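You operate a simulated robot arm through the tools that you are given. There is no shell and no other tool. Be economical: measure what you need, move in short steps, check, and stop when the job is done.

You run a simulated robot arm. Do the job below in one go: nothing can be reset, and whatever is moved stays where it is left.

TASK
Clear the dock, swap its stick for the one named on the clipboard and load that.
Fine: the old stick goes in the stand.

It is judged by the outcome, as a careful person would: the job done as asked, and still so three seconds after it is handed in. It fails if anything else is knocked over, pushed out of place, dropped, spilled or broken.

THE ROBOT
A 6-joint arm with a fingered hand, fixed in place. Base frame: the origin is at the foot of the arm, x ahead of it, y to its left, z up; the work surface is at about z = 0.74. Units: m, degrees, N and s.
With the tool pointing down near the work surface it reaches from about 0.12 to 0.82 m from the base axis. Its first joint turns from -166.0 to 166.0 degrees. Payload 5 kg.
The tool frame sits at the grasp point between the pads (the TCP): z along the fingers, y along the line on which they close. The tips reach 0.036 m beyond it. The gripper opens to 0.12 m. The gripper's body begins 0.042 m behind the TCP. The gripper is a hand of 4 fingers: y runs from the thumb to the fingers, the wrist lies at [-0.019, -0.123, -0.211] in the tool frame, and closing takes about 1.5 s.
Orientation is told as [roll, pitch, yaw] about the base's x, y, z axes, in that order, counted from this pose: with the fingers straight down and the wrist toward the robot, the tool's x, y and z point along [0, 1, 0], [1, 0, 0] and [0, 0, -1] of the base frame.

THE INTERFACE
- The arm moves only by the tool nudge_tool. Its argument "targets" is a list of rows, each an object of numbers (a shift or turn left out is 0, a gripper value left out holds the last): "hand": the gripper command, from -1 (fully open) to 1 (shut), values between in proportion; "x", "y", "z": the shift along the tool's x, y, z in m; "wx", "wy", "wz": the turn, a rotation vector about the tool's x, y, z in degrees. In form: [{"hand": .., "x": .., "y": .., "z": .., "wx": .., "wy": .., "wz": ..}, ...]. A call has 1 to 8 rows; each row is the pose to reach, as a shift and turn from the pose commanded when the call began, along the tool's axes at that moment. A row lasts 0.2 s, in which the tool goes at most 0.05 m and 8.6 degrees; a call with a longer step from one row to the next is refused whole, and so is a gripper value outside its range. A pose out of reach is approached as far as the arm can. The call stops where the force on the tool passes 40 N (or 10 N more than at its start, if that is more) or the arm is blocked; 0.2 s more then pass. Each finger travels about 0.045 m/s and halts on what it meets, pressing with about 25 N; the grip force reading is that of the motor and also rises with nothing between the fingers. The clock runs only during rows and for 0.2 s after the last one: add rows that repeat a pose to give the fingers time. The reply holds the time, the measured pose of the TCP, the force on the tool along the base axes, the opening and the grip force, in the units named above and with some noise, with the torque about the TCP (base axes, N m) and any sound that the robot's microphone picked up.
- Cameras (640 x 400 px; columns grow to the right, rows downward): "scene" is fixed at [0.0548, 0.5027, 1.3165]; the picture's right is [-0.90, -0.43, 0.00], its down [-0.14, 0.30, -0.94] and it looks along [0.41, -0.85, -0.33] (base axes); focal length 338 px, centre (320, 200). "wrist" rides on the gripper at [0.072, -0.101, -0.142] in the tool frame; the picture's right is [-0.79, 0.29, -0.54], its down [-0.56, -0.70, 0.44] and it looks along [-0.25, 0.65, 0.71] (tool axes); focal length 280 px, centre (320, 200).
- grab_frame(camera): a new picture of that camera. It takes no simulated time.
- lift_body(by): slides the trunk up (or, below 0, down) by that many m; the arm rides with it, the base frame stays. It gives what a move gives, with no picture.
- grasp_type(shape): the hand has 4 fingers and takes this shape, open, in about a second: jaw (thumb against the fingers, like two jaws); tri (thumb and two fingers); tip (a fingertip pinch); poke (one finger out to press); point (the index stretched); flat (the hand flat); cup (the hand cupped); fist (a fist). The gripper value then closes the fingers along that shape, each until it touches; the sizes above hold for jaw. It gives what a move gives, with no picture.
- measure_at(camera, pixels): for up to 12 pixels [column, row] of the newest picture of that camera ("zoom" is the newest enlarged one), the place [x, y, z] in the base frame of the surface seen there, good to about 0.003 m, but the place of the scene camera against the robot may be out by one fixed shift of up to 0.025 m in any direction. It takes no simulated time.
- enlarge(camera, box): a new picture of the part [left, top, right, bottom] of that camera's present view, enlarged. It takes no simulated time.
- sign_off(): hands the job in; it is judged then, once.

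Keep the steps short. Do not move on a guess: measure, check each grasp and each placing, and mend mistakes. In all there are 80 turns and 38 pictures (those below and enlarged ones count). Leave the gripper open and the arm clear of the work at the hand-in unless told otherwise, and finish with a single line.

The tools are called by a JSON object that holds its "method" and its "body". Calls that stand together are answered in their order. nudge_tool: Moves the arm, as the interface text tells. Its arguments: {"type":"object","properties":{"targets":{"type":"array","items":{"type":"object","properties":{"hand":{"type":"number"},"x":{"type":"number"},"y":{"type":"number"},"z":{"type":"number"},"wx":{"type":"number"},"wy":{"type":"number"},"wz":{"type":"number"}}}}},"required":["targets"]} The other tools are called the same way: lift_body (by) slides the trunk up or down; grasp_type (shape) gives the hand a shape; grab_frame (camera) takes a picture; measure_at (camera, pixels) gives the place of the surface under pixels of a picture; enlarge (camera, box) takes an enlarged picture of a part of a camera's view; sign_off () hands the job in.

At the start:

```text
time: 0.0
position: [0.4016, -0.2903, 1.0406]
tool_rot: [0.0, -0.1, 0.0]
wrist_force: [0.7, 0.0, -1.0]
ft_torque: [0.04, 0.03, -0.03]
gripper_width: 0.1195
gripper_force: 0.0
shape: jaw
trunk travel left (down, up): [-0.7, 0.14]
```

scene: 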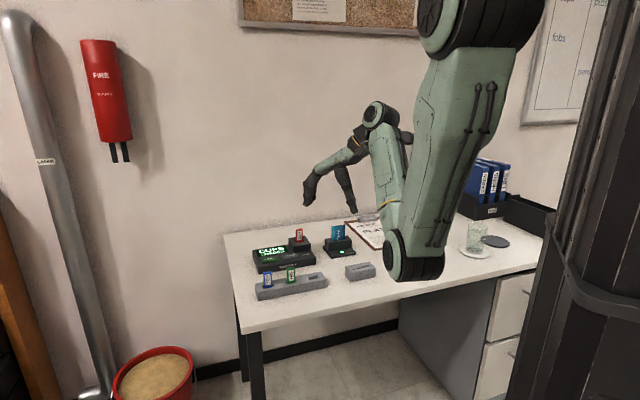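
wrist: 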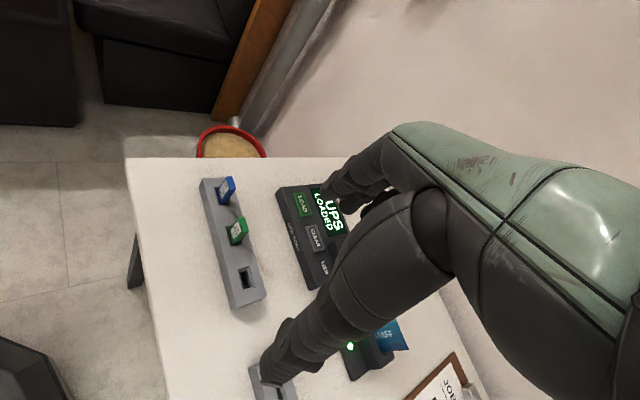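

I see the dock with a screen, sticks in a stand, and a clipboard. I'll enlarge the dock area and the clipboard to read them.

{"method": "enlarge", "body": {"camera": "scene", "box": [240, 215, 400, 315]}}

{"method": "enlarge", "body": {"camera": "wrist", "box": [180, 160, 480, 400]}}

```text
4.00 times, centred on (320, 265) of scene
```

zoom: 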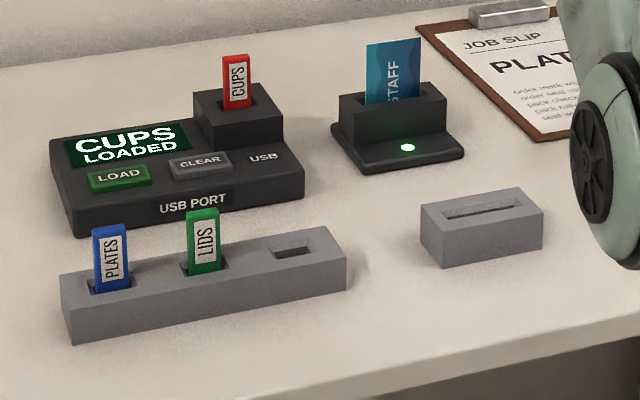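

```text
1.67 times, centred on (330, 280) of wrist
```

zoom: 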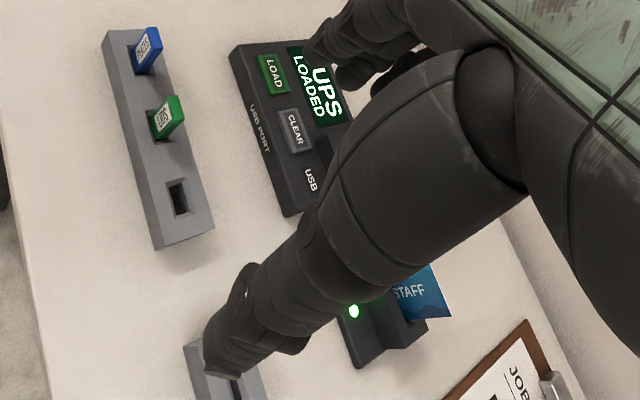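

The clipboard seems to read "PLAT…". I'll measure the same features in both cameras to find the scene camera's shift.

{"method": "measure_at", "body": {"camera": "scene", "pixels": [[299, 229.5], [299, 236], [290, 255.75], [269.75, 259.25], [312.75, 277.5], [267.5, 272.5], [290.5, 268], [291, 240], [310, 241], [260, 285], [323, 274], [267.5, 280]]}}

{"method": "measure_at", "body": {"camera": "zoom", "pixels": [[273, 72], [296, 130], [178, 198], [155, 36], [175, 104], [190, 190], [165, 200], [160, 70], [150, 232], [205, 222], [110, 40], [130, 34]]}}

```text
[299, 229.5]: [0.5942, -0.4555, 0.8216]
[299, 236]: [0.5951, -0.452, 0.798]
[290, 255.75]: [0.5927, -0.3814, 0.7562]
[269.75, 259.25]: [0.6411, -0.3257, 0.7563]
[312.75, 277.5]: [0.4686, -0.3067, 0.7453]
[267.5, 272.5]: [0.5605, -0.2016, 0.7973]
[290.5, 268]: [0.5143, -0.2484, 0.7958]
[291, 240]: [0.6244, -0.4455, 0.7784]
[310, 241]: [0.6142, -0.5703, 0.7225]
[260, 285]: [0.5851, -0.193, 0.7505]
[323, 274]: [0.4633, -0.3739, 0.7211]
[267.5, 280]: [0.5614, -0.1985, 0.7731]
```

```text
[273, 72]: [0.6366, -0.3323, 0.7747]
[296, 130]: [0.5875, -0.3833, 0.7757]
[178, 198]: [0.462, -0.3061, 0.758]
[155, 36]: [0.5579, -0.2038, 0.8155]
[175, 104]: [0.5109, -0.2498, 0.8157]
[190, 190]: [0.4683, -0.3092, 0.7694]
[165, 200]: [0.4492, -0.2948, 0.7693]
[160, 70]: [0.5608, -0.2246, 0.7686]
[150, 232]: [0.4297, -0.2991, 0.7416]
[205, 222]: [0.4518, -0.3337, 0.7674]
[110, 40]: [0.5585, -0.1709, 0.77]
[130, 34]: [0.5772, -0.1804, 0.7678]
```

Offset of the scene camera is about (-0.004, -0.003, +0.019). Everything on the dock and stand is set at about -45° yaw. I'll turn the hand to match, up high, and look again.

{"method": "nudge_tool", "body": {"targets": [{"hand": -1, "wz": 8}, {"wz": 16}, {"wz": 24}, {"wz": 32}, {"wz": 40}, {"wz": 45}, {"wz": 45}]}}

{"method": "grab_frame", "body": {"camera": "wrist"}}

{"method": "enlarge", "body": {"camera": "scene", "box": [320, 200, 400, 250]}}

```text
time: 1.6
position: [0.4006, -0.29, 1.041]
tool_rot: [-0.1, 0.1, -45.0]
wrist_force: [0.2, -0.6, 0.8]
ft_torque: [-0.01, -0.02, 0.04]
gripper_width: 0.1196
gripper_force: 0.0
shape: jaw
trunk travel left (down, up): [-0.7, 0.14]
```

```text
33 pictures are left
```

wrist: 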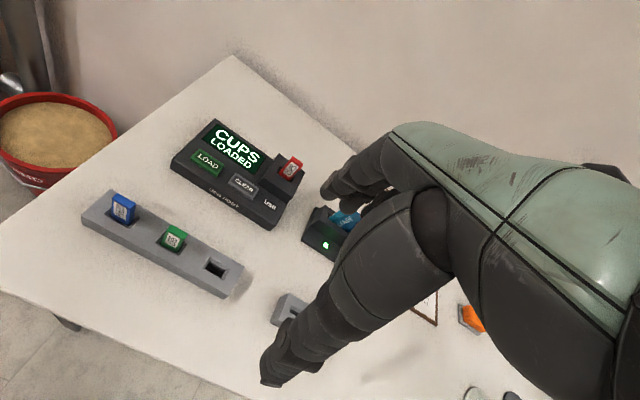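

```text
8.00 times, centred on (360, 225) of scene
```

zoom: 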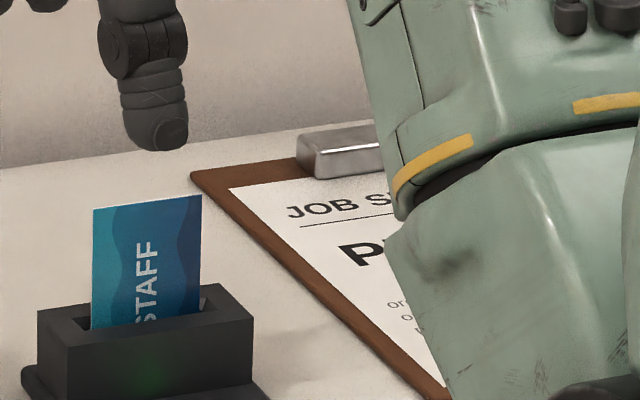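

"PLAT…" fits only PLATES. Now I'll enlarge the dock and stand in the wrist view for precise measurements.

{"method": "enlarge", "body": {"camera": "wrist", "box": [70, 100, 350, 310]}}

```text
1.90 times, centred on (210, 205) of wrist
```

zoom: 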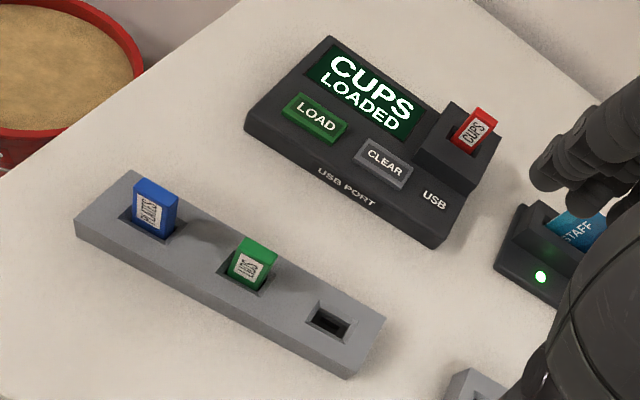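

{"method": "measure_at", "body": {"camera": "zoom", "pixels": [[478, 109], [494, 117], [486, 112], [315, 122], [385, 166], [319, 299], [356, 317], [345, 343], [305, 323], [331, 322], [140, 182], [174, 187]]}}

{"method": "measure_at", "body": {"camera": "zoom", "pixels": [[240, 240], [274, 246], [480, 132], [148, 210], [251, 268], [440, 140], [470, 170], [457, 104], [122, 212], [130, 172], [345, 373], [382, 321]]}}

```text
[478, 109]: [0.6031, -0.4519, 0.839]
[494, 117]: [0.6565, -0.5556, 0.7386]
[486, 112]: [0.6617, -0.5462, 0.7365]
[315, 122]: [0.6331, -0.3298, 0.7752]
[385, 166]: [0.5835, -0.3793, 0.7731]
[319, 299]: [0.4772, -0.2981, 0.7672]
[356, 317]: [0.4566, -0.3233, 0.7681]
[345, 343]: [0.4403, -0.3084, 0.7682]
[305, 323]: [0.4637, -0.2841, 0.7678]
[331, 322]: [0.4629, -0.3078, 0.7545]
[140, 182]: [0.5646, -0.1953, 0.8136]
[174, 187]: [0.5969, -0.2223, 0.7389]
```

```text
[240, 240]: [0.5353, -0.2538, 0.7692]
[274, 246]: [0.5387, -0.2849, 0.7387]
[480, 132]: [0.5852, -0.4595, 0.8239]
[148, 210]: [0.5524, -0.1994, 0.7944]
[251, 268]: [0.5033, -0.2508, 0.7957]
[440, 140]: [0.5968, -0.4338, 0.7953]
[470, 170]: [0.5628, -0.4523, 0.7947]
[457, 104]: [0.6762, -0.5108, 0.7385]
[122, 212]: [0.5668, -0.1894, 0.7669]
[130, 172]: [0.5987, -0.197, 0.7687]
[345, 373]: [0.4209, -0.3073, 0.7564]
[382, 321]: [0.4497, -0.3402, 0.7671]
```

Measured: CUPS stick about (0.589, -0.464, top 0.840), CLEAR (0.584, -0.379, 0.774), LOAD (0.633, -0.330, 0.775), empty slot (0.459, -0.304, 0.768). Next I'll take the poke shape and look for the fingertip.

{"method": "grasp_type", "body": {"shape": "poke"}}

{"method": "grab_frame", "body": {"camera": "wrist"}}

{"method": "enlarge", "body": {"camera": "scene", "box": [270, 100, 430, 200]}}

```text
time: 2.5
position: [0.4014, -0.2914, 1.0405]
tool_rot: [0.1, 0.0, -45.0]
wrist_force: [0.7, -0.1, -0.1]
ft_torque: [0.05, 0.0, -0.02]
gripper_width: 0.0
gripper_force: 0.1
shape: poke
trunk travel left (down, up): [-0.7, 0.14]
```

```text
30 pictures are left
```

wrist: 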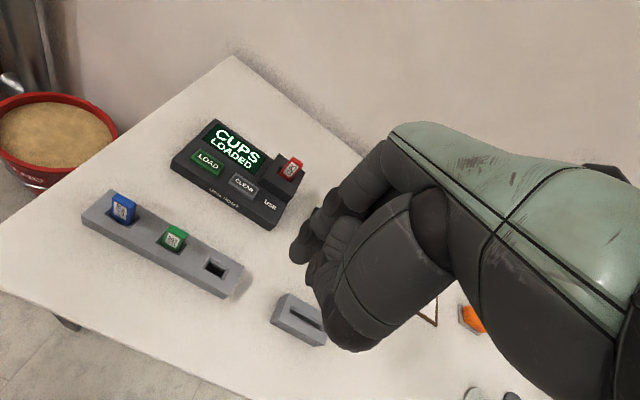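

```text
4.00 times, centred on (350, 150) of scene
```

zoom: 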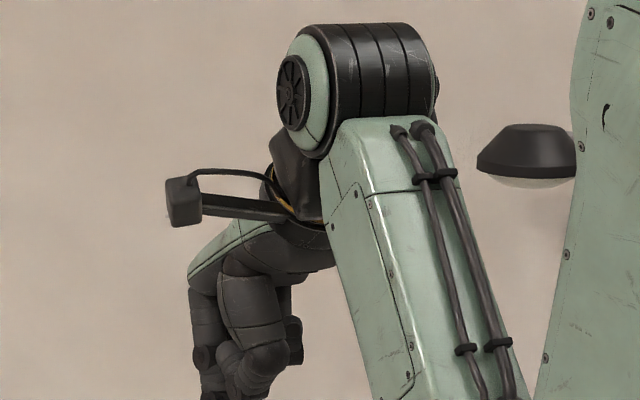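

I think the outstretched finger ends near wrist pixel (297, 258). I'll measure around it and look closer in both views.

{"method": "measure_at", "body": {"camera": "wrist", "pixels": [[297, 258], [293, 250], [301, 240], [318, 215], [335, 195], [310, 265], [312, 280], [345, 345], [370, 345], [308, 262]]}}

{"method": "enlarge", "body": {"camera": "wrist", "box": [270, 130, 470, 360]}}

{"method": "enlarge", "body": {"camera": "scene", "box": [290, 140, 386, 200]}}

```text
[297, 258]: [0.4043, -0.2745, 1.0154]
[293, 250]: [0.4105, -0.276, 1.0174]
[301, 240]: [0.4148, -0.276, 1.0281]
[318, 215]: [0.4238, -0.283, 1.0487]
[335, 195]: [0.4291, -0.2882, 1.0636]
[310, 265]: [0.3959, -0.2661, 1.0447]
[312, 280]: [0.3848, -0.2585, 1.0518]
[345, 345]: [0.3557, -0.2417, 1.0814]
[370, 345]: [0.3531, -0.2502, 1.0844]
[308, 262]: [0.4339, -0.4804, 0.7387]
```

```text
1.74 times, centred on (370, 245) of wrist
```

zoom: 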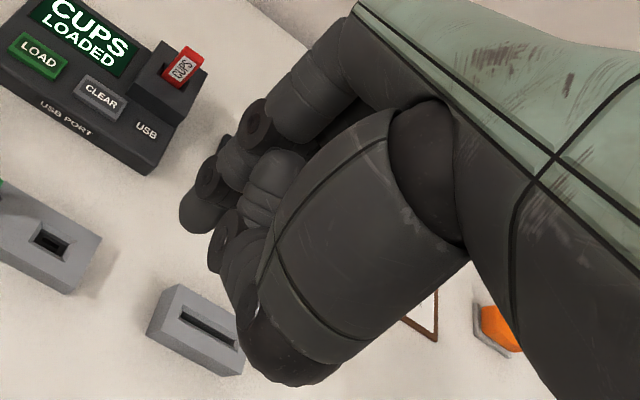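

```text
6.67 times, centred on (338, 170) of scene
```

zoom: 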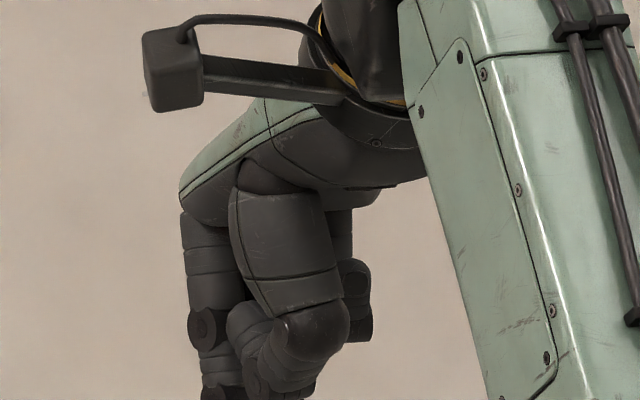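

The pointing finger's tip is near tool (0.011, 0, 0.03). I'll take the full view of the scene to see how far the curled fingers reach below it, and turn back to yaw 0 so the curled fingers stay clear of the CUPS stick while pressing.

{"method": "nudge_tool", "body": {"targets": [{"wz": -8}, {"wz": -16}, {"wz": -24}, {"wz": -32}, {"wz": -40}, {"wz": -45}, {"wz": -45}]}}

{"method": "enlarge", "body": {"camera": "scene", "box": [260, 140, 420, 240]}}

```text
time: 4.1
position: [0.3996, -0.2911, 1.0408]
tool_rot: [-0.1, 0.1, 0.1]
wrist_force: [1.0, -0.4, 0.8]
ft_torque: [0.02, 0.01, -0.01]
gripper_width: 0.0
gripper_force: 0.1
shape: poke
trunk travel left (down, up): [-0.7, 0.14]
```

```text
4.00 times, centred on (340, 190) of scene
```

zoom: 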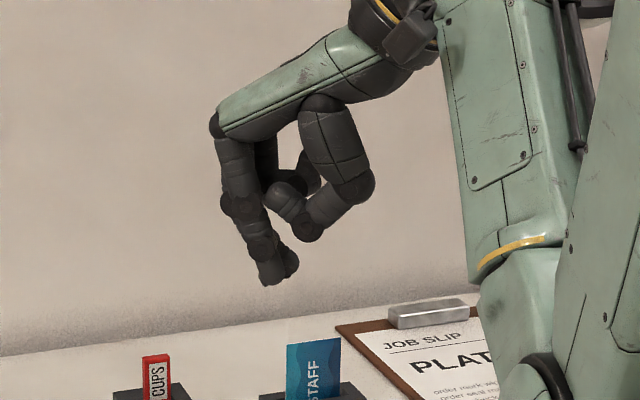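

{"method": "measure_at", "body": {"camera": "zoom", "pixels": [[270, 282], [292, 270], [285, 262], [310, 238], [262, 250], [235, 205], [225, 150], [217, 122], [365, 190], [290, 190], [268, 270]]}}

```text
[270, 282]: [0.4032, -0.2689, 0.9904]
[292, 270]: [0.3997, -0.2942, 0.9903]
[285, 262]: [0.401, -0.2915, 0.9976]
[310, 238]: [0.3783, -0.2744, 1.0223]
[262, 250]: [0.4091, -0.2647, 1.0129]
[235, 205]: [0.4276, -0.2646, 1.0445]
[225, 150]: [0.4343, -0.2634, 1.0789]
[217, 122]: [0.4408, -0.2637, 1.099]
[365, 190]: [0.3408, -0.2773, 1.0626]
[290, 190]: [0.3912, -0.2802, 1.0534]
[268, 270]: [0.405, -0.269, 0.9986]
```

Two fingertips seem to hang at a similar height in "poke". I'll compare with "point".

{"method": "grasp_type", "body": {"shape": "point"}}

{"method": "enlarge", "body": {"camera": "scene", "box": [280, 150, 376, 220]}}

```text
time: 5.0
position: [0.4006, -0.291, 1.0405]
tool_rot: [0.0, 0.0, 0.0]
wrist_force: [-0.2, -0.3, 0.3]
ft_torque: [0.0, -0.04, 0.0]
gripper_width: 0.0
gripper_force: 0.0
shape: point
trunk travel left (down, up): [-0.7, 0.14]
```

```text
5.71 times, centred on (328, 185) of scene
```

zoom: 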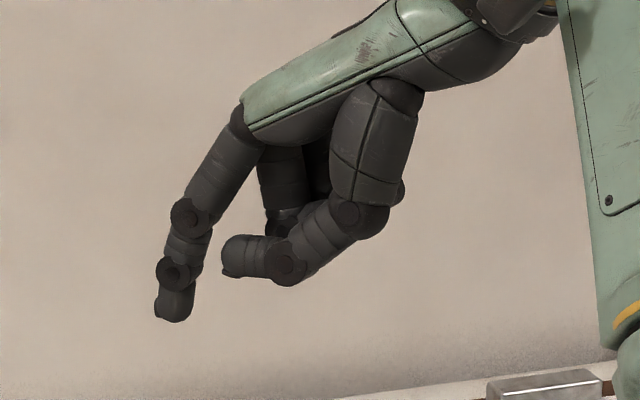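

"Point" gives one clear index finger, tip at zoom (172, 316). Measuring it and the thumb and other parts.

{"method": "measure_at", "body": {"camera": "zoom", "pixels": [[173, 318], [173, 300], [160, 314], [188, 312], [240, 260], [290, 280], [190, 215], [280, 225], [172, 272], [392, 225]]}}

{"method": "enlarge", "body": {"camera": "wrist", "box": [160, 100, 480, 300]}}

```text
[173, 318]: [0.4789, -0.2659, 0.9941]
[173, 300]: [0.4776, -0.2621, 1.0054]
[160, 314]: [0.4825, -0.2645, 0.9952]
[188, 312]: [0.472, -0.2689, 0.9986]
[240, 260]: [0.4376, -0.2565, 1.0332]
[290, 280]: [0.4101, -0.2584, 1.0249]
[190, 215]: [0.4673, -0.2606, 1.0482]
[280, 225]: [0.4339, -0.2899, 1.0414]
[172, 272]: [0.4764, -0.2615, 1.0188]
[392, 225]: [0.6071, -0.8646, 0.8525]
```

```text
2.00 times, centred on (320, 200) of wrist
```

zoom: 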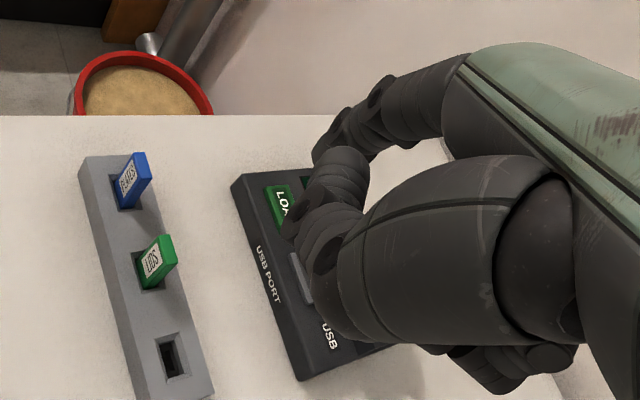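

Index tip sits at about TCP + (0.074, 0.014, -0.030). I'll hover it 4 cm over CLEAR, sideways first, then down.

{"method": "nudge_tool", "body": {"targets": [{"x": -0.034, "y": 0.036}, {"x": -0.068, "y": 0.072}, {"x": -0.103, "y": 0.11}, {"x": -0.103, "y": 0.11, "z": 0.049}, {"x": -0.103, "y": 0.11, "z": 0.098}, {"x": -0.103, "y": 0.11, "z": 0.147}, {"x": -0.103, "y": 0.11, "z": 0.19}, {"x": -0.103, "y": 0.11, "z": 0.19}]}}

{"method": "enlarge", "body": {"camera": "scene", "box": [240, 205, 352, 275]}}

```text
refused: row 3 steps farther than a row can; nothing moved
```

```text
5.71 times, centred on (296, 240) of scene
```

zoom: 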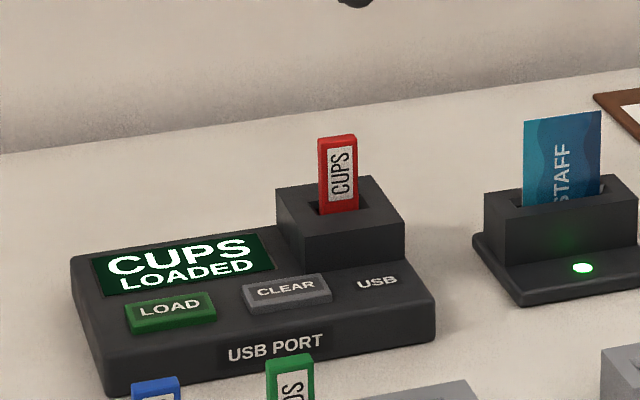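

Refused because row 3 was slightly too long. Trying again with shorter rows.

{"method": "nudge_tool", "body": {"targets": [{"x": -0.026, "y": 0.0275}, {"x": -0.052, "y": 0.055}, {"x": -0.078, "y": 0.0825}, {"x": -0.103, "y": 0.11}, {"x": -0.103, "y": 0.11, "z": 0.048}, {"x": -0.103, "y": 0.11, "z": 0.096}, {"x": -0.103, "y": 0.11, "z": 0.144}, {"x": -0.103, "y": 0.11, "z": 0.19}]}}

{"method": "enlarge", "body": {"camera": "scene", "box": [240, 205, 352, 275]}}

```text
time: 6.8
position: [0.5128, -0.3958, 0.8514]
tool_rot: [-0.1, 0.0, 0.1]
wrist_force: [0.6, -0.4, -0.1]
ft_torque: [0.0, 0.02, -0.02]
gripper_width: 0.0002
gripper_force: 0.1
shape: point
trunk travel left (down, up): [-0.7, 0.14]
```

```text
5.71 times, centred on (296, 240) of scene
```

zoom: 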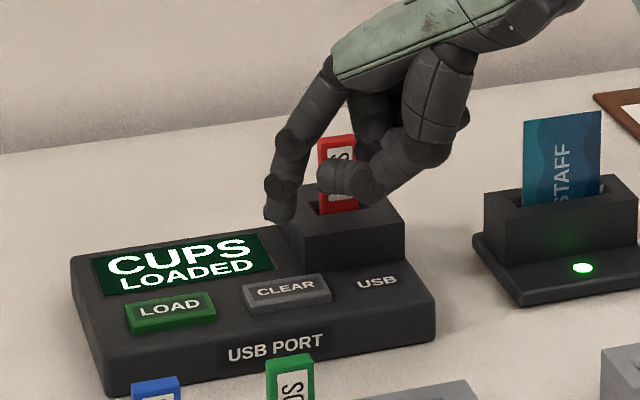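

Tip is around zoom (282, 220). I'll measure tip and CLEAR in the same camera so the shift cancels.

{"method": "measure_at", "body": {"camera": "zoom", "pixels": [[283, 218], [283, 205], [268, 210], [292, 210], [286, 289], [249, 285], [325, 279], [284, 276], [288, 303], [170, 307]]}}

```text
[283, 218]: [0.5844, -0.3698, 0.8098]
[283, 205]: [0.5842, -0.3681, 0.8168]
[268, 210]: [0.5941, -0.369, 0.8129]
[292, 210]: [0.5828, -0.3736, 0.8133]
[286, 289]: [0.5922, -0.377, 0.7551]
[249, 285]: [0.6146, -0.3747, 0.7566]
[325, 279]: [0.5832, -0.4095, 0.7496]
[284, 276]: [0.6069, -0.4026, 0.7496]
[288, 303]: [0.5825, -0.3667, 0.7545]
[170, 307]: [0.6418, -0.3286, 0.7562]
```

Tip is within ~5 mm of CLEAR's centre; I'll shift 4 mm and press down in small steps.

{"method": "nudge_tool", "body": {"targets": [{"y": 0.004, "z": 0.02}, {"y": 0.004, "z": 0.04}, {"y": 0.004, "z": 0.05}, {"y": 0.004, "z": 0.054}, {"y": 0.004, "z": 0.057}, {"y": 0.004, "z": 0.057}]}}

{"method": "enlarge", "body": {"camera": "scene", "box": [240, 205, 352, 275]}}

```text
time: 8.2
position: [0.5134, -0.3956, 0.7974]
tool_rot: [-0.2, -0.3, 0.0]
wrist_force: [-7.9, -0.1, 19.1]
ft_torque: [0.41, -1.4, 0.15]
gripper_width: 0.0001
gripper_force: 0.0
shape: point
trunk travel left (down, up): [-0.7, 0.14]
heard: click
```

```text
5.71 times, centred on (296, 240) of scene
```

zoom: 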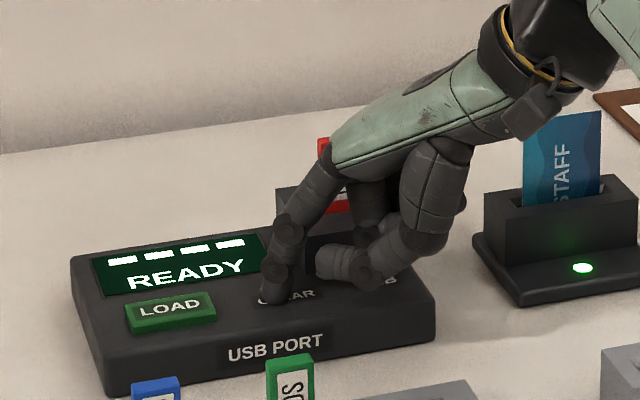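

Click, and the screen reads READY. Now rise straight up, then change to tip pinch.

{"method": "nudge_tool", "body": {"targets": [{"z": -0.045}, {"z": -0.09}, {"z": -0.135}, {"z": -0.18}, {"z": -0.2}]}}

{"method": "grasp_type", "body": {"shape": "tip"}}

{"method": "nudge_tool", "body": {"targets": [{"wz": 8}, {"wz": 16}, {"wz": 24}, {"wz": 32}, {"wz": 40}, {"wz": 45}, {"wz": 45}]}}

{"method": "grab_frame", "body": {"camera": "wrist"}}

{"method": "enlarge", "body": {"camera": "scene", "box": [210, 140, 370, 240]}}

```text
time: 9.4
position: [0.5151, -0.394, 0.995]
tool_rot: [0.0, 0.0, 0.1]
wrist_force: [0.4, -0.1, -0.5]
ft_torque: [-0.01, -0.02, 0.02]
gripper_width: 0.0
gripper_force: 0.2
shape: point
trunk travel left (down, up): [-0.7, 0.14]
```

```text
time: 10.3
position: [0.5156, -0.3939, 0.9947]
tool_rot: [0.0, 0.0, 0.0]
wrist_force: [-0.3, 0.1, 0.1]
ft_torque: [-0.02, -0.01, -0.01]
gripper_width: 0.1196
gripper_force: 0.1
shape: tip
trunk travel left (down, up): [-0.7, 0.14]
```

```text
time: 11.9
position: [0.515, -0.3939, 0.9927]
tool_rot: [-0.1, 0.0, -45.1]
wrist_force: [-0.5, 0.5, 0.2]
ft_torque: [-0.04, 0.01, 0.01]
gripper_width: 0.1198
gripper_force: 0.0
shape: tip
trunk travel left (down, up): [-0.7, 0.14]
```

```text
20 pictures are left
```

wrist: 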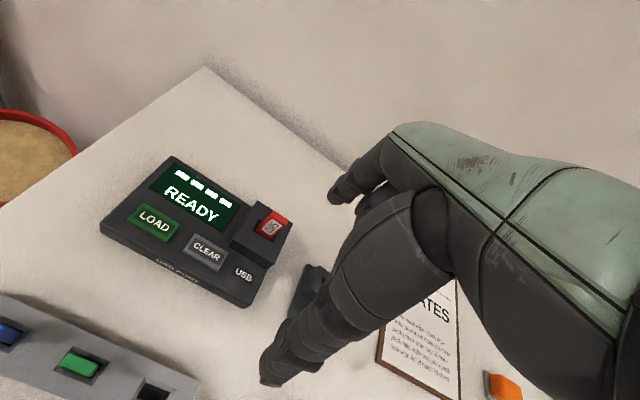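

```text
4.00 times, centred on (290, 190) of scene
```

zoom: 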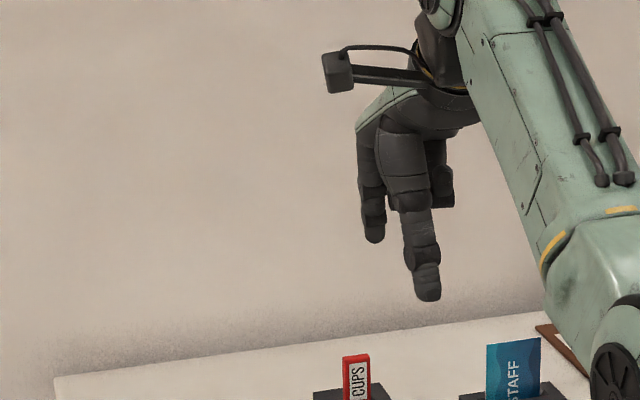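

The clipboard indeed shows "…ATES": PLATES. Now I'll close the pinch in the air to learn where the fingertips meet.

{"method": "nudge_tool", "body": {"targets": [{"hand": 0.75}, {"hand": 0.75}, {"hand": 0.75}, {"hand": 0.75}, {"hand": 0.75}, {"hand": 0.75}, {"hand": 0.75}, {"hand": 0.75}]}}

{"method": "enlarge", "body": {"camera": "scene", "box": [274, 160, 354, 210]}}

{"method": "grab_frame", "body": {"camera": "wrist"}}

```text
time: 13.7
position: [0.5154, -0.3927, 0.9939]
tool_rot: [0.0, 0.0, -45.1]
wrist_force: [-0.5, 0.1, -0.4]
ft_torque: [-0.02, 0.03, 0.01]
gripper_width: 0.0154
gripper_force: 0.2
shape: tip
trunk travel left (down, up): [-0.7, 0.14]
```

```text
8.00 times, centred on (314, 185) of scene
```

zoom: 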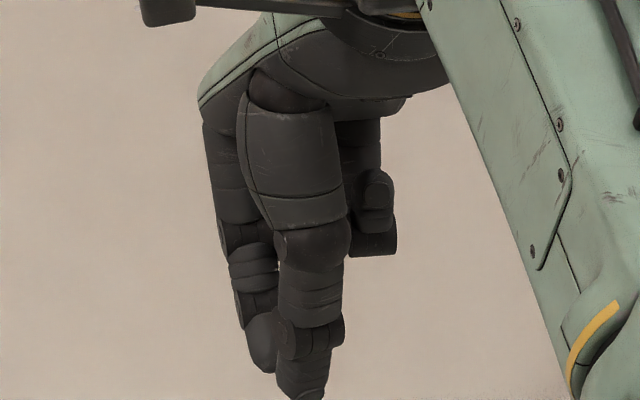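

```text
17 pictures are left
```

wrist: 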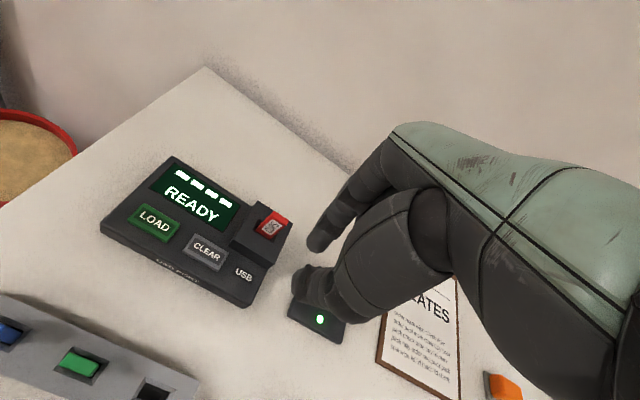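

{"method": "measure_at", "body": {"camera": "wrist", "pixels": [[316, 243], [312, 238], [325, 225], [299, 277], [300, 268], [306, 285], [330, 305], [310, 248], [322, 247]]}}

{"method": "measure_at", "body": {"camera": "zoom", "pixels": [[262, 365], [256, 350], [270, 330], [302, 392], [302, 375], [282, 380], [325, 380], [375, 250], [380, 190]]}}

```text
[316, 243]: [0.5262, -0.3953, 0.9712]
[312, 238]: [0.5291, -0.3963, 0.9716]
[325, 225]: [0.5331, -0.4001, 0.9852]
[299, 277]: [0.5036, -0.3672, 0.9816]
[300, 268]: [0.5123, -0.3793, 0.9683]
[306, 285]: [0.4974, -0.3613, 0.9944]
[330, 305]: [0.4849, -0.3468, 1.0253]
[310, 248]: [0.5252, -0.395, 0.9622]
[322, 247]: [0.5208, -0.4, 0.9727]
```

```text
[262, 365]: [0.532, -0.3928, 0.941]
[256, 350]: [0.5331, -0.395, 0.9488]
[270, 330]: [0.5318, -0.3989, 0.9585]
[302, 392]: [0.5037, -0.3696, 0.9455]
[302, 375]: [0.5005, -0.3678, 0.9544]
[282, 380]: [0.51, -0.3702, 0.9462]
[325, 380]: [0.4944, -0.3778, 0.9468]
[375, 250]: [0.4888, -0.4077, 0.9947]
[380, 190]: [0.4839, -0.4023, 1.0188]
```

The pinch closes centred on the TCP (gap ±8 mm). Now a close wrist look at the CUPS stick for its exact centre.

{"method": "enlarge", "body": {"camera": "wrist", "box": [220, 190, 300, 240]}}

{"method": "measure_at", "body": {"camera": "scene", "pixels": [[338, 226], [333, 228], [344, 227], [338, 232]]}}

```text
8.00 times, centred on (260, 215) of wrist
```

zoom: 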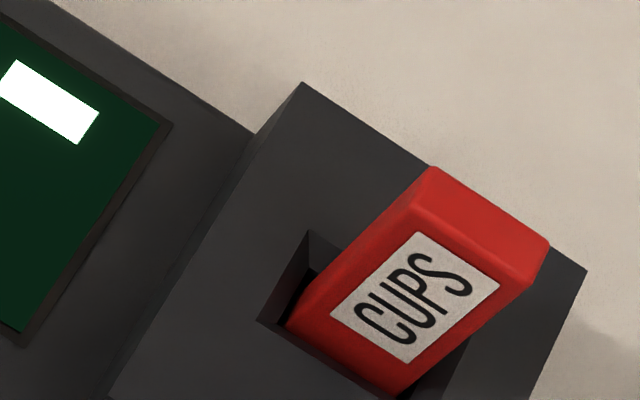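

```text
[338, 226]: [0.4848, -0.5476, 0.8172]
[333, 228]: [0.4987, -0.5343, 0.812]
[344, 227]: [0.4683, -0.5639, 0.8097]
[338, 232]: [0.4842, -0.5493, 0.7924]
```

{"method": "measure_at", "body": {"camera": "zoom", "pixels": [[434, 174], [542, 244], [420, 210], [522, 280], [480, 230], [310, 235], [262, 320], [415, 295], [330, 340], [303, 90], [580, 272], [290, 200]]}}

```text
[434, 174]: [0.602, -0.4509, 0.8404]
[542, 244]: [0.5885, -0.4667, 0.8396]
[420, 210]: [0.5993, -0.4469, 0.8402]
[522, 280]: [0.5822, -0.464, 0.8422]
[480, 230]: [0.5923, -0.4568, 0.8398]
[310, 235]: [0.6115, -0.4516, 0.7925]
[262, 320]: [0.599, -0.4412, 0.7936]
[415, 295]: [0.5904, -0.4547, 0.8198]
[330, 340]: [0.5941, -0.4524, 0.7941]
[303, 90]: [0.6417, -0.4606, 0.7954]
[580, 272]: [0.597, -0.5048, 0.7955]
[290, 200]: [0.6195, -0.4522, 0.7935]
```

CUPS top centre is (0.593, -0.4575, 0.840). I'll move above it with the pinch opened to ~4 cm and check before lowering.

{"method": "nudge_tool", "body": {"targets": [{"hand": 0.3, "x": 0.003, "y": 0.034}, {"x": 0.006, "y": 0.067}, {"x": 0.0093, "y": 0.1005}, {"x": 0.0093, "y": 0.1005, "z": 0.04}, {"x": 0.0093, "y": 0.1005, "z": 0.08}, {"x": 0.0093, "y": 0.1005, "z": 0.105}, {"x": 0.0093, "y": 0.1005, "z": 0.105}]}}

{"method": "enlarge", "body": {"camera": "scene", "box": [260, 200, 356, 260]}}

{"method": "grab_frame", "body": {"camera": "wrist"}}

```text
time: 15.3
position: [0.5916, -0.4591, 0.8887]
tool_rot: [0.1, 0.0, -45.0]
wrist_force: [-0.2, -0.6, 0.5]
ft_torque: [0.0, 0.0, 0.01]
gripper_width: 0.0416
gripper_force: 0.0
shape: tip
trunk travel left (down, up): [-0.7, 0.14]
```

```text
6.67 times, centred on (308, 230) of scene
```

zoom: 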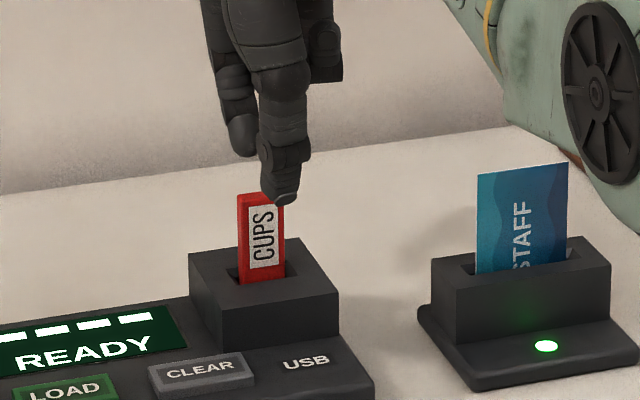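

```text
14 pictures are left
```

wrist: 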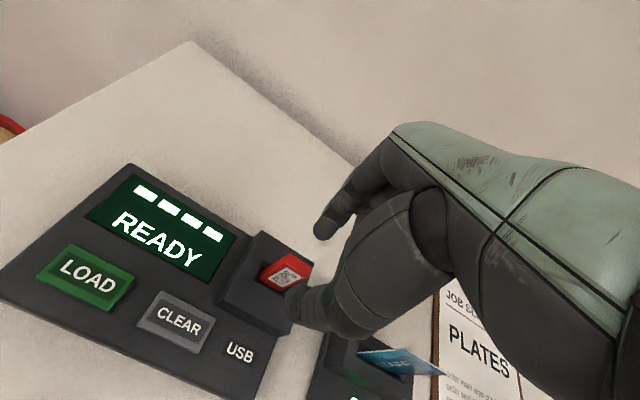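

The thumb and index straddle the stick (thumb offset matches its parallax). Lowering 5 cm and closing.

{"method": "nudge_tool", "body": {"targets": [{"z": 0.025}, {"z": 0.049}, {"z": 0.049}]}}

{"method": "nudge_tool", "body": {"targets": [{"hand": 1}, {"hand": 1}, {"hand": 1}, {"hand": 1}, {"hand": 1}]}}

{"method": "enlarge", "body": {"camera": "scene", "box": [260, 200, 356, 260]}}

```text
time: 16.1
position: [0.5924, -0.4609, 0.8393]
tool_rot: [0.0, 0.1, -44.9]
wrist_force: [-0.3, -0.7, 0.1]
ft_torque: [-0.01, 0.01, 0.0]
gripper_width: 0.0416
gripper_force: 0.0
shape: tip
trunk travel left (down, up): [-0.7, 0.14]
```

```text
time: 17.3
position: [0.5926, -0.4603, 0.839]
tool_rot: [0.1, 0.0, -45.0]
wrist_force: [0.5, -0.8, -0.6]
ft_torque: [-0.01, -0.02, 0.01]
gripper_width: 0.0054
gripper_force: 25.5
shape: tip
trunk travel left (down, up): [-0.7, 0.14]
```

```text
6.67 times, centred on (308, 230) of scene
```

zoom: 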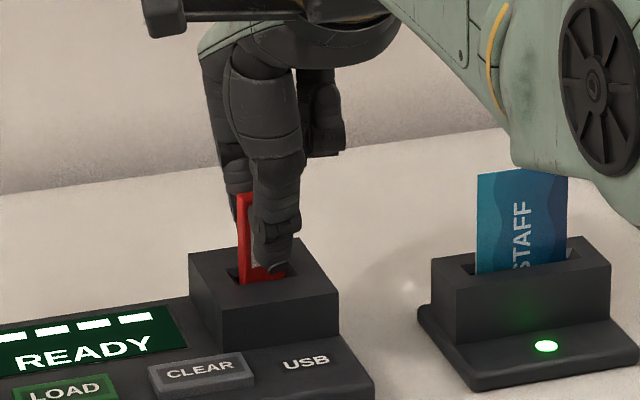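

Gripped (25 N, 5 mm reading). Lifting straight up.

{"method": "nudge_tool", "body": {"targets": [{"z": -0.01}, {"z": -0.03}, {"z": -0.06}, {"z": -0.1}, {"z": -0.1}]}}

{"method": "enlarge", "body": {"camera": "scene", "box": [250, 180, 346, 240]}}

```text
time: 18.5
position: [0.5922, -0.4619, 0.9387]
tool_rot: [-0.1, 0.0, -44.9]
wrist_force: [0.2, -0.7, -0.4]
ft_torque: [0.01, -0.01, 0.0]
gripper_width: 0.0054
gripper_force: 25.5
shape: tip
trunk travel left (down, up): [-0.7, 0.14]
```

```text
6.67 times, centred on (298, 210) of scene
```

zoom: 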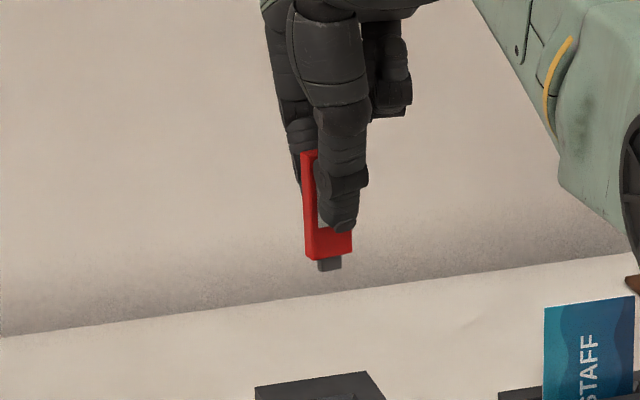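

The stick is out, with a small plug beneath. I'll measure it in the hand.

{"method": "measure_at", "body": {"camera": "zoom", "pixels": [[312, 254], [348, 247], [331, 244], [330, 267], [322, 264], [338, 262], [309, 155], [306, 200], [320, 250]]}}

{"method": "measure_at", "body": {"camera": "scene", "pixels": [[312.75, 277.5], [313, 273.5], [313, 281], [303, 279], [322, 274], [290, 256]]}}

```text
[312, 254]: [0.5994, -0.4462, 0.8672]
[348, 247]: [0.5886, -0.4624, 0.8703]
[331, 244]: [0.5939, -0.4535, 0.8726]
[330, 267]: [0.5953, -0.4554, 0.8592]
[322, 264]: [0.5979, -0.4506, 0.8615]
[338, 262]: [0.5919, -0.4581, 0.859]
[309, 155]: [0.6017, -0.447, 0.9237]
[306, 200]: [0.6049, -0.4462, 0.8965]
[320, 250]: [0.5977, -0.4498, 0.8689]
```

```text
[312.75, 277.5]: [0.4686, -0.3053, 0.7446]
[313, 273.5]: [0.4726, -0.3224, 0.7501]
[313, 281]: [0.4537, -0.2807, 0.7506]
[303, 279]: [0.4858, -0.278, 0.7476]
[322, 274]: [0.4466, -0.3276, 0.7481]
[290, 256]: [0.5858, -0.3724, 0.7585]
```

Stick body is ~57 mm long plus plug, so ~12 mm sat in the slot. I'll carry it, at this height, to a spot short of the empty slot where the wrist camera can see that slot closely.

{"method": "nudge_tool", "body": {"targets": [{"x": 0.002, "y": -0.043}, {"x": 0.004, "y": -0.087}, {"x": 0.007, "y": -0.131}, {"x": 0.009, "y": -0.175}, {"x": 0.011, "y": -0.219}, {"x": 0.014, "y": -0.263}, {"x": 0.016, "y": -0.305}, {"x": 0.016, "y": -0.305}]}}

{"method": "enlarge", "body": {"camera": "wrist", "box": [160, 150, 400, 300]}}

```text
time: 20.3
position: [0.3896, -0.2323, 0.9387]
tool_rot: [0.0, 0.0, -44.9]
wrist_force: [0.5, -0.9, -0.1]
ft_torque: [0.02, -0.01, 0.01]
gripper_width: 0.005
gripper_force: 25.3
shape: tip
trunk travel left (down, up): [-0.7, 0.14]
```

```text
2.67 times, centred on (280, 225) of wrist
```

zoom: 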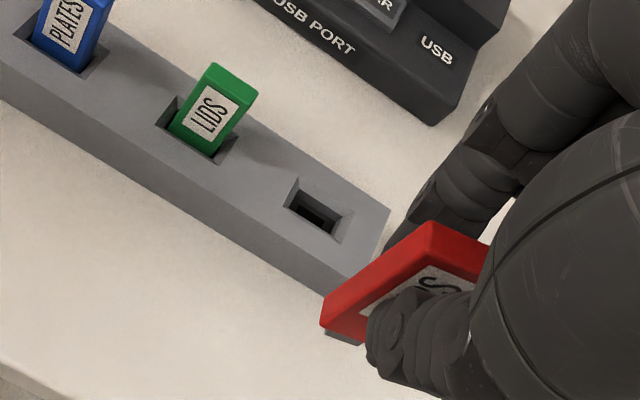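

{"method": "measure_at", "body": {"camera": "zoom", "pixels": [[299, 177], [357, 209], [333, 244], [283, 208], [428, 226], [484, 246], [424, 240], [326, 320], [355, 337], [216, 67], [254, 96], [388, 208]]}}

{"method": "measure_at", "body": {"camera": "zoom", "pixels": [[318, 208], [310, 212], [300, 195], [330, 232], [207, 78], [243, 105], [355, 280], [368, 250], [205, 130], [340, 306], [231, 80], [208, 113]]}}

```text
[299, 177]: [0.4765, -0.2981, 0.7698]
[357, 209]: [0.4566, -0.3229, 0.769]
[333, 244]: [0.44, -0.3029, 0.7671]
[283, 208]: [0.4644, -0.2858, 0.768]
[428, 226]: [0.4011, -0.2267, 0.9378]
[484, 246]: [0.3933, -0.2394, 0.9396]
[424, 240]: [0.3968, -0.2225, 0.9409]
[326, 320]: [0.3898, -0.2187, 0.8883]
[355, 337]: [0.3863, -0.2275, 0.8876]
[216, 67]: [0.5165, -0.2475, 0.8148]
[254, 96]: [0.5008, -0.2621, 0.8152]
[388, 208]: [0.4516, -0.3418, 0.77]
```

```text
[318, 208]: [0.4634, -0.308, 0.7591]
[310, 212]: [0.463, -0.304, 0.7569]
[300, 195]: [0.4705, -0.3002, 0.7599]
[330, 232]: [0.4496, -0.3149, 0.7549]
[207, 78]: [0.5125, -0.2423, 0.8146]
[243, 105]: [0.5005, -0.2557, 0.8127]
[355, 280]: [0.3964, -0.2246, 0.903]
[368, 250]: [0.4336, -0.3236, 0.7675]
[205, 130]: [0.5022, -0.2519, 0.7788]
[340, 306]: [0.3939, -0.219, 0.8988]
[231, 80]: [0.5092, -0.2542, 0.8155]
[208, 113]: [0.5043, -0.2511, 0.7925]
```

Before inserting, I'll check whether the stick hangs tilted in the pinch by sampling its front face.

{"method": "measure_at", "body": {"camera": "zoom", "pixels": [[436, 255], [425, 258], [410, 265], [395, 275], [380, 287], [365, 298], [350, 310], [338, 320], [460, 260], [360, 330], [415, 245], [345, 300]]}}

```text
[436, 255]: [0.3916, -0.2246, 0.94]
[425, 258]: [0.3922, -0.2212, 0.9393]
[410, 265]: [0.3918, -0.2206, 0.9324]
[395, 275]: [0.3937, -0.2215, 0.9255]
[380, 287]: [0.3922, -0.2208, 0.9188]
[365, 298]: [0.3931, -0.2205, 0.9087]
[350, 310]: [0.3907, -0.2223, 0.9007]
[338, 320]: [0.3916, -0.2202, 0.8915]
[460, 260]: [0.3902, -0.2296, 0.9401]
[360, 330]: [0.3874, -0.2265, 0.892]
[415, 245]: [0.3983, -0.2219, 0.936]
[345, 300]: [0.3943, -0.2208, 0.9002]
```

The stick hangs straight, centred at tool (0.0015, -0.001). Moving over the slot, plug just above the rim.

{"method": "nudge_tool", "body": {"targets": [{"x": -0.0008, "y": 0.034}, {"x": -0.0016, "y": 0.067}, {"x": -0.0025, "y": 0.1007}, {"x": -0.0025, "y": 0.1007, "z": 0.04}, {"x": -0.0025, "y": 0.1007, "z": 0.075}, {"x": -0.0025, "y": 0.1007, "z": 0.086}, {"x": -0.0025, "y": 0.1007, "z": 0.086}]}}

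{"method": "enlarge", "body": {"camera": "wrist", "box": [160, 150, 400, 300]}}

```text
time: 21.9
position: [0.4588, -0.3053, 0.8526]
tool_rot: [-0.1, 0.0, -45.0]
wrist_force: [1.0, -0.9, -0.1]
ft_torque: [0.02, -0.01, 0.0]
gripper_width: 0.0052
gripper_force: 25.0
shape: tip
trunk travel left (down, up): [-0.7, 0.14]
```

```text
2.67 times, centred on (280, 225) of wrist
```

zoom: 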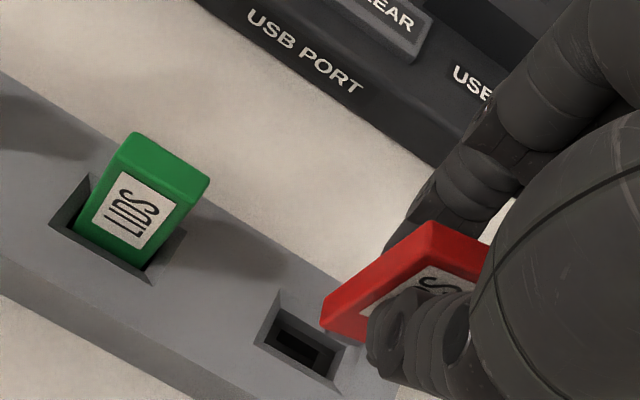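

{"method": "measure_at", "body": {"camera": "zoom", "pixels": [[84, 172], [48, 226], [144, 285], [137, 135], [208, 176], [123, 160], [190, 203], [279, 288], [253, 343], [326, 393], [345, 350], [300, 340]]}}

```text
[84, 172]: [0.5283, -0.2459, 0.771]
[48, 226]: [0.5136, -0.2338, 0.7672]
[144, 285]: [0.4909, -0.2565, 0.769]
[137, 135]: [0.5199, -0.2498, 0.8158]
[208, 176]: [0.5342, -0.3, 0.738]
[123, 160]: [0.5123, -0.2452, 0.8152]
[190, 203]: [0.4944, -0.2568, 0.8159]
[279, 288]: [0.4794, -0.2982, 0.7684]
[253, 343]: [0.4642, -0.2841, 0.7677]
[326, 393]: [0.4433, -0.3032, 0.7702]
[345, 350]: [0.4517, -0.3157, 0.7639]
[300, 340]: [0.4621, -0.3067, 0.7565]
```

Alignment agrees within ~1–2 mm of the funnel's centre. Lowering in small steps, watching the force.

{"method": "nudge_tool", "body": {"targets": [{"x": 0.0007, "y": -0.0007, "z": 0.008}, {"x": 0.0007, "y": -0.0007, "z": 0.016}, {"x": 0.0007, "y": -0.0007, "z": 0.022}, {"x": 0.0007, "y": -0.0007, "z": 0.027}, {"x": 0.0007, "y": -0.0007, "z": 0.027}]}}

```text
time: 23.1
position: [0.458, -0.3038, 0.826]
tool_rot: [-0.1, 0.0, -45.0]
wrist_force: [-0.6, -1.0, 0.1]
ft_torque: [0.0, 0.02, 0.02]
gripper_width: 0.0051
gripper_force: 25.2
shape: tip
trunk travel left (down, up): [-0.7, 0.14]
```

No contact yet; the body's lower end is now at the rim. Continuing down 12 mm.

{"method": "nudge_tool", "body": {"targets": [{"z": 0.003}, {"z": 0.006}, {"z": 0.008}, {"z": 0.01}, {"z": 0.012}, {"z": 0.012}]}}

```text
time: 24.5
position: [0.4608, -0.3047, 0.8181]
tool_rot: [0.1, -0.4, -45.0]
wrist_force: [2.4, -4.1, 31.6]
ft_torque: [-0.1, -0.16, -0.05]
gripper_width: 0.0066
gripper_force: 25.3
shape: tip
trunk travel left (down, up): [-0.7, 0.14]
```

Contact at z 0.818 with 31 N, 3–4 mm short of expected. Looking.

{"method": "enlarge", "body": {"camera": "scene", "box": [250, 240, 346, 300]}}

```text
6.67 times, centred on (298, 270) of scene
```

zoom: 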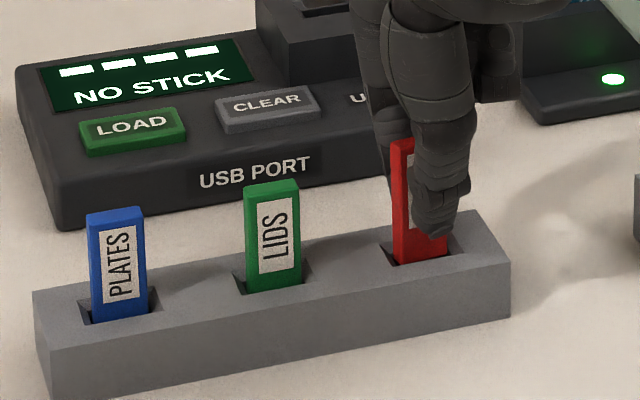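

{"method": "measure_at", "body": {"camera": "zoom", "pixels": [[115, 222], [271, 194], [401, 156], [105, 212], [258, 184], [402, 143], [400, 255], [100, 312], [255, 285], [440, 250], [140, 308], [298, 280]]}}

```text
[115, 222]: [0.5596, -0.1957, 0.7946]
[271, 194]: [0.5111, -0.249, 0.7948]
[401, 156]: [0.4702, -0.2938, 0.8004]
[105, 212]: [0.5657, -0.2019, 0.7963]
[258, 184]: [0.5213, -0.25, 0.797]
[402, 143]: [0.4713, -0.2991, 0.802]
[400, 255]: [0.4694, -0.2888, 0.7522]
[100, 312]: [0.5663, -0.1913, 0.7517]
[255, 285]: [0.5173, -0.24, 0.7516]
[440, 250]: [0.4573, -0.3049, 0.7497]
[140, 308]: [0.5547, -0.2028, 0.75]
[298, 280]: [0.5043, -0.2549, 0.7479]
```

CUPS stands 5 mm too high and about 2 mm off along the stand compared to the even spacing of the others; it rests on the funnel. I'll ease up, shift 2 mm, and push again.

{"method": "nudge_tool", "body": {"targets": [{"z": -0.008}, {"x": -0.0022, "y": 0.001, "z": -0.008}, {"x": -0.0022, "y": 0.001, "z": -0.004}, {"x": -0.0022, "y": 0.001, "z": -0.002}, {"x": -0.0022, "y": 0.001, "z": 0}, {"x": -0.0022, "y": 0.001, "z": 0.001}, {"x": -0.0022, "y": 0.001, "z": 0.001}]}}

```text
time: 26.1
position: [0.4554, -0.3046, 0.8121]
tool_rot: [-0.1, 0.2, -44.9]
wrist_force: [5.0, -0.7, 6.3]
ft_torque: [-0.12, -0.22, -0.04]
gripper_width: 0.0061
gripper_force: 25.0
shape: tip
trunk travel left (down, up): [-0.7, 0.14]
```

Reached 0.812 with only 6 N: it seems in. Opening slightly to 4 cm and checking.

{"method": "nudge_tool", "body": {"targets": [{"hand": 0.7}, {"hand": 0.5}, {"hand": 0.3}, {"hand": 0.3}, {"hand": 0.3}, {"hand": 0.3, "z": -0.03}, {"hand": 0.3, "z": -0.07}, {"hand": 0.3, "z": -0.1}]}}

{"method": "enlarge", "body": {"camera": "scene", "box": [250, 240, 346, 300]}}

```text
time: 27.9
position: [0.4569, -0.307, 0.9128]
tool_rot: [0.1, 0.0, -45.0]
wrist_force: [-0.2, -0.1, -0.2]
ft_torque: [0.0, -0.01, -0.01]
gripper_width: 0.0416
gripper_force: 0.0
shape: tip
trunk travel left (down, up): [-0.7, 0.14]
```

```text
6.67 times, centred on (298, 270) of scene
```

zoom: 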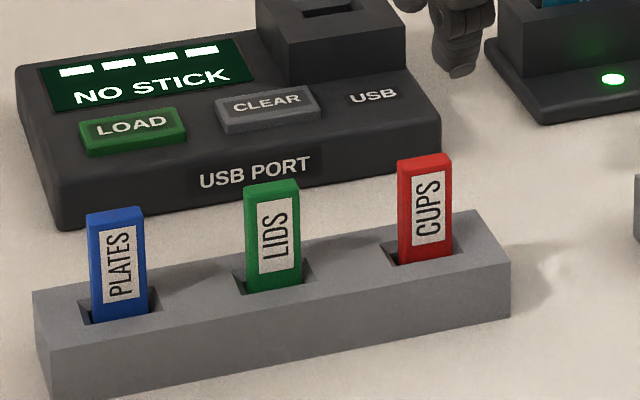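

CUPS stands seated like its neighbours. Measuring PLATES and the dock port relative to CUPS.

{"method": "measure_at", "body": {"camera": "zoom", "pixels": [[424, 170], [271, 194], [115, 222], [430, 235], [275, 262], [121, 290], [405, 258], [450, 250], [92, 312], [148, 307], [332, 8], [320, 12]]}}

```text
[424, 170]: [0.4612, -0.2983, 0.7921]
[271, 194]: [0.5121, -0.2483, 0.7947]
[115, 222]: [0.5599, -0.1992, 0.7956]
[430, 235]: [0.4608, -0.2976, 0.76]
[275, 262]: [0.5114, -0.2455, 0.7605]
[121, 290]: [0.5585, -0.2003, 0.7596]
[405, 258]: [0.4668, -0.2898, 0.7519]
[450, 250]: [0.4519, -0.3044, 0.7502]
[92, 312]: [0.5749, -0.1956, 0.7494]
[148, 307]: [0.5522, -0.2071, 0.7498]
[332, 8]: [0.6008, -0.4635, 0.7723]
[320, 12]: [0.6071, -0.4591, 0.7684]
```

PLATES centre is about (0.556, -0.205), top 0.816. Moving along the stand above it and lowering to a hover, then down.

{"method": "nudge_tool", "body": {"targets": [{"x": 0.036, "y": -0.0005}, {"x": 0.072, "y": -0.001}, {"x": 0.108, "y": -0.0015}, {"x": 0.142, "y": -0.002}, {"x": 0.142, "y": -0.002, "z": 0.03}, {"x": 0.142, "y": -0.002, "z": 0.045}, {"x": 0.142, "y": -0.002, "z": 0.045}]}}

{"method": "enlarge", "body": {"camera": "wrist", "box": [220, 180, 380, 280]}}

```text
time: 29.5
position: [0.5552, -0.202, 0.8693]
tool_rot: [0.0, 0.0, -45.1]
wrist_force: [-0.4, -0.5, 0.3]
ft_torque: [0.0, 0.02, -0.01]
gripper_width: 0.0416
gripper_force: 0.0
shape: tip
trunk travel left (down, up): [-0.7, 0.14]
```

```text
4.00 times, centred on (300, 230) of wrist
```

zoom: 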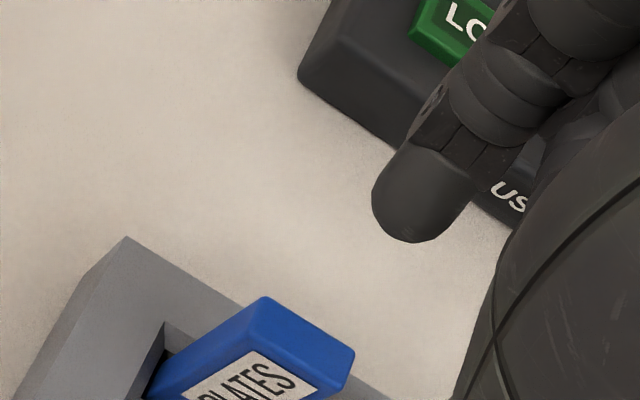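

{"method": "measure_at", "body": {"camera": "zoom", "pixels": [[265, 302], [346, 350], [252, 340], [325, 390], [300, 345], [240, 380], [400, 210], [410, 235], [385, 200], [200, 375], [290, 330], [128, 240]]}}

```text
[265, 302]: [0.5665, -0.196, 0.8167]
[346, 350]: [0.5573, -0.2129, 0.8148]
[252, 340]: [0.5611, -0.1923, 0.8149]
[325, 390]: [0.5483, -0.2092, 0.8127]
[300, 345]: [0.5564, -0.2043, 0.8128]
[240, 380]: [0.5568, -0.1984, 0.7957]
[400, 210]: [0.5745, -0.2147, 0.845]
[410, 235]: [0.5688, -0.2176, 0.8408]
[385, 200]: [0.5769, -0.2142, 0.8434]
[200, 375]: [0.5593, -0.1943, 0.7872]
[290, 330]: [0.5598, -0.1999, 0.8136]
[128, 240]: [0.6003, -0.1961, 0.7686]
```

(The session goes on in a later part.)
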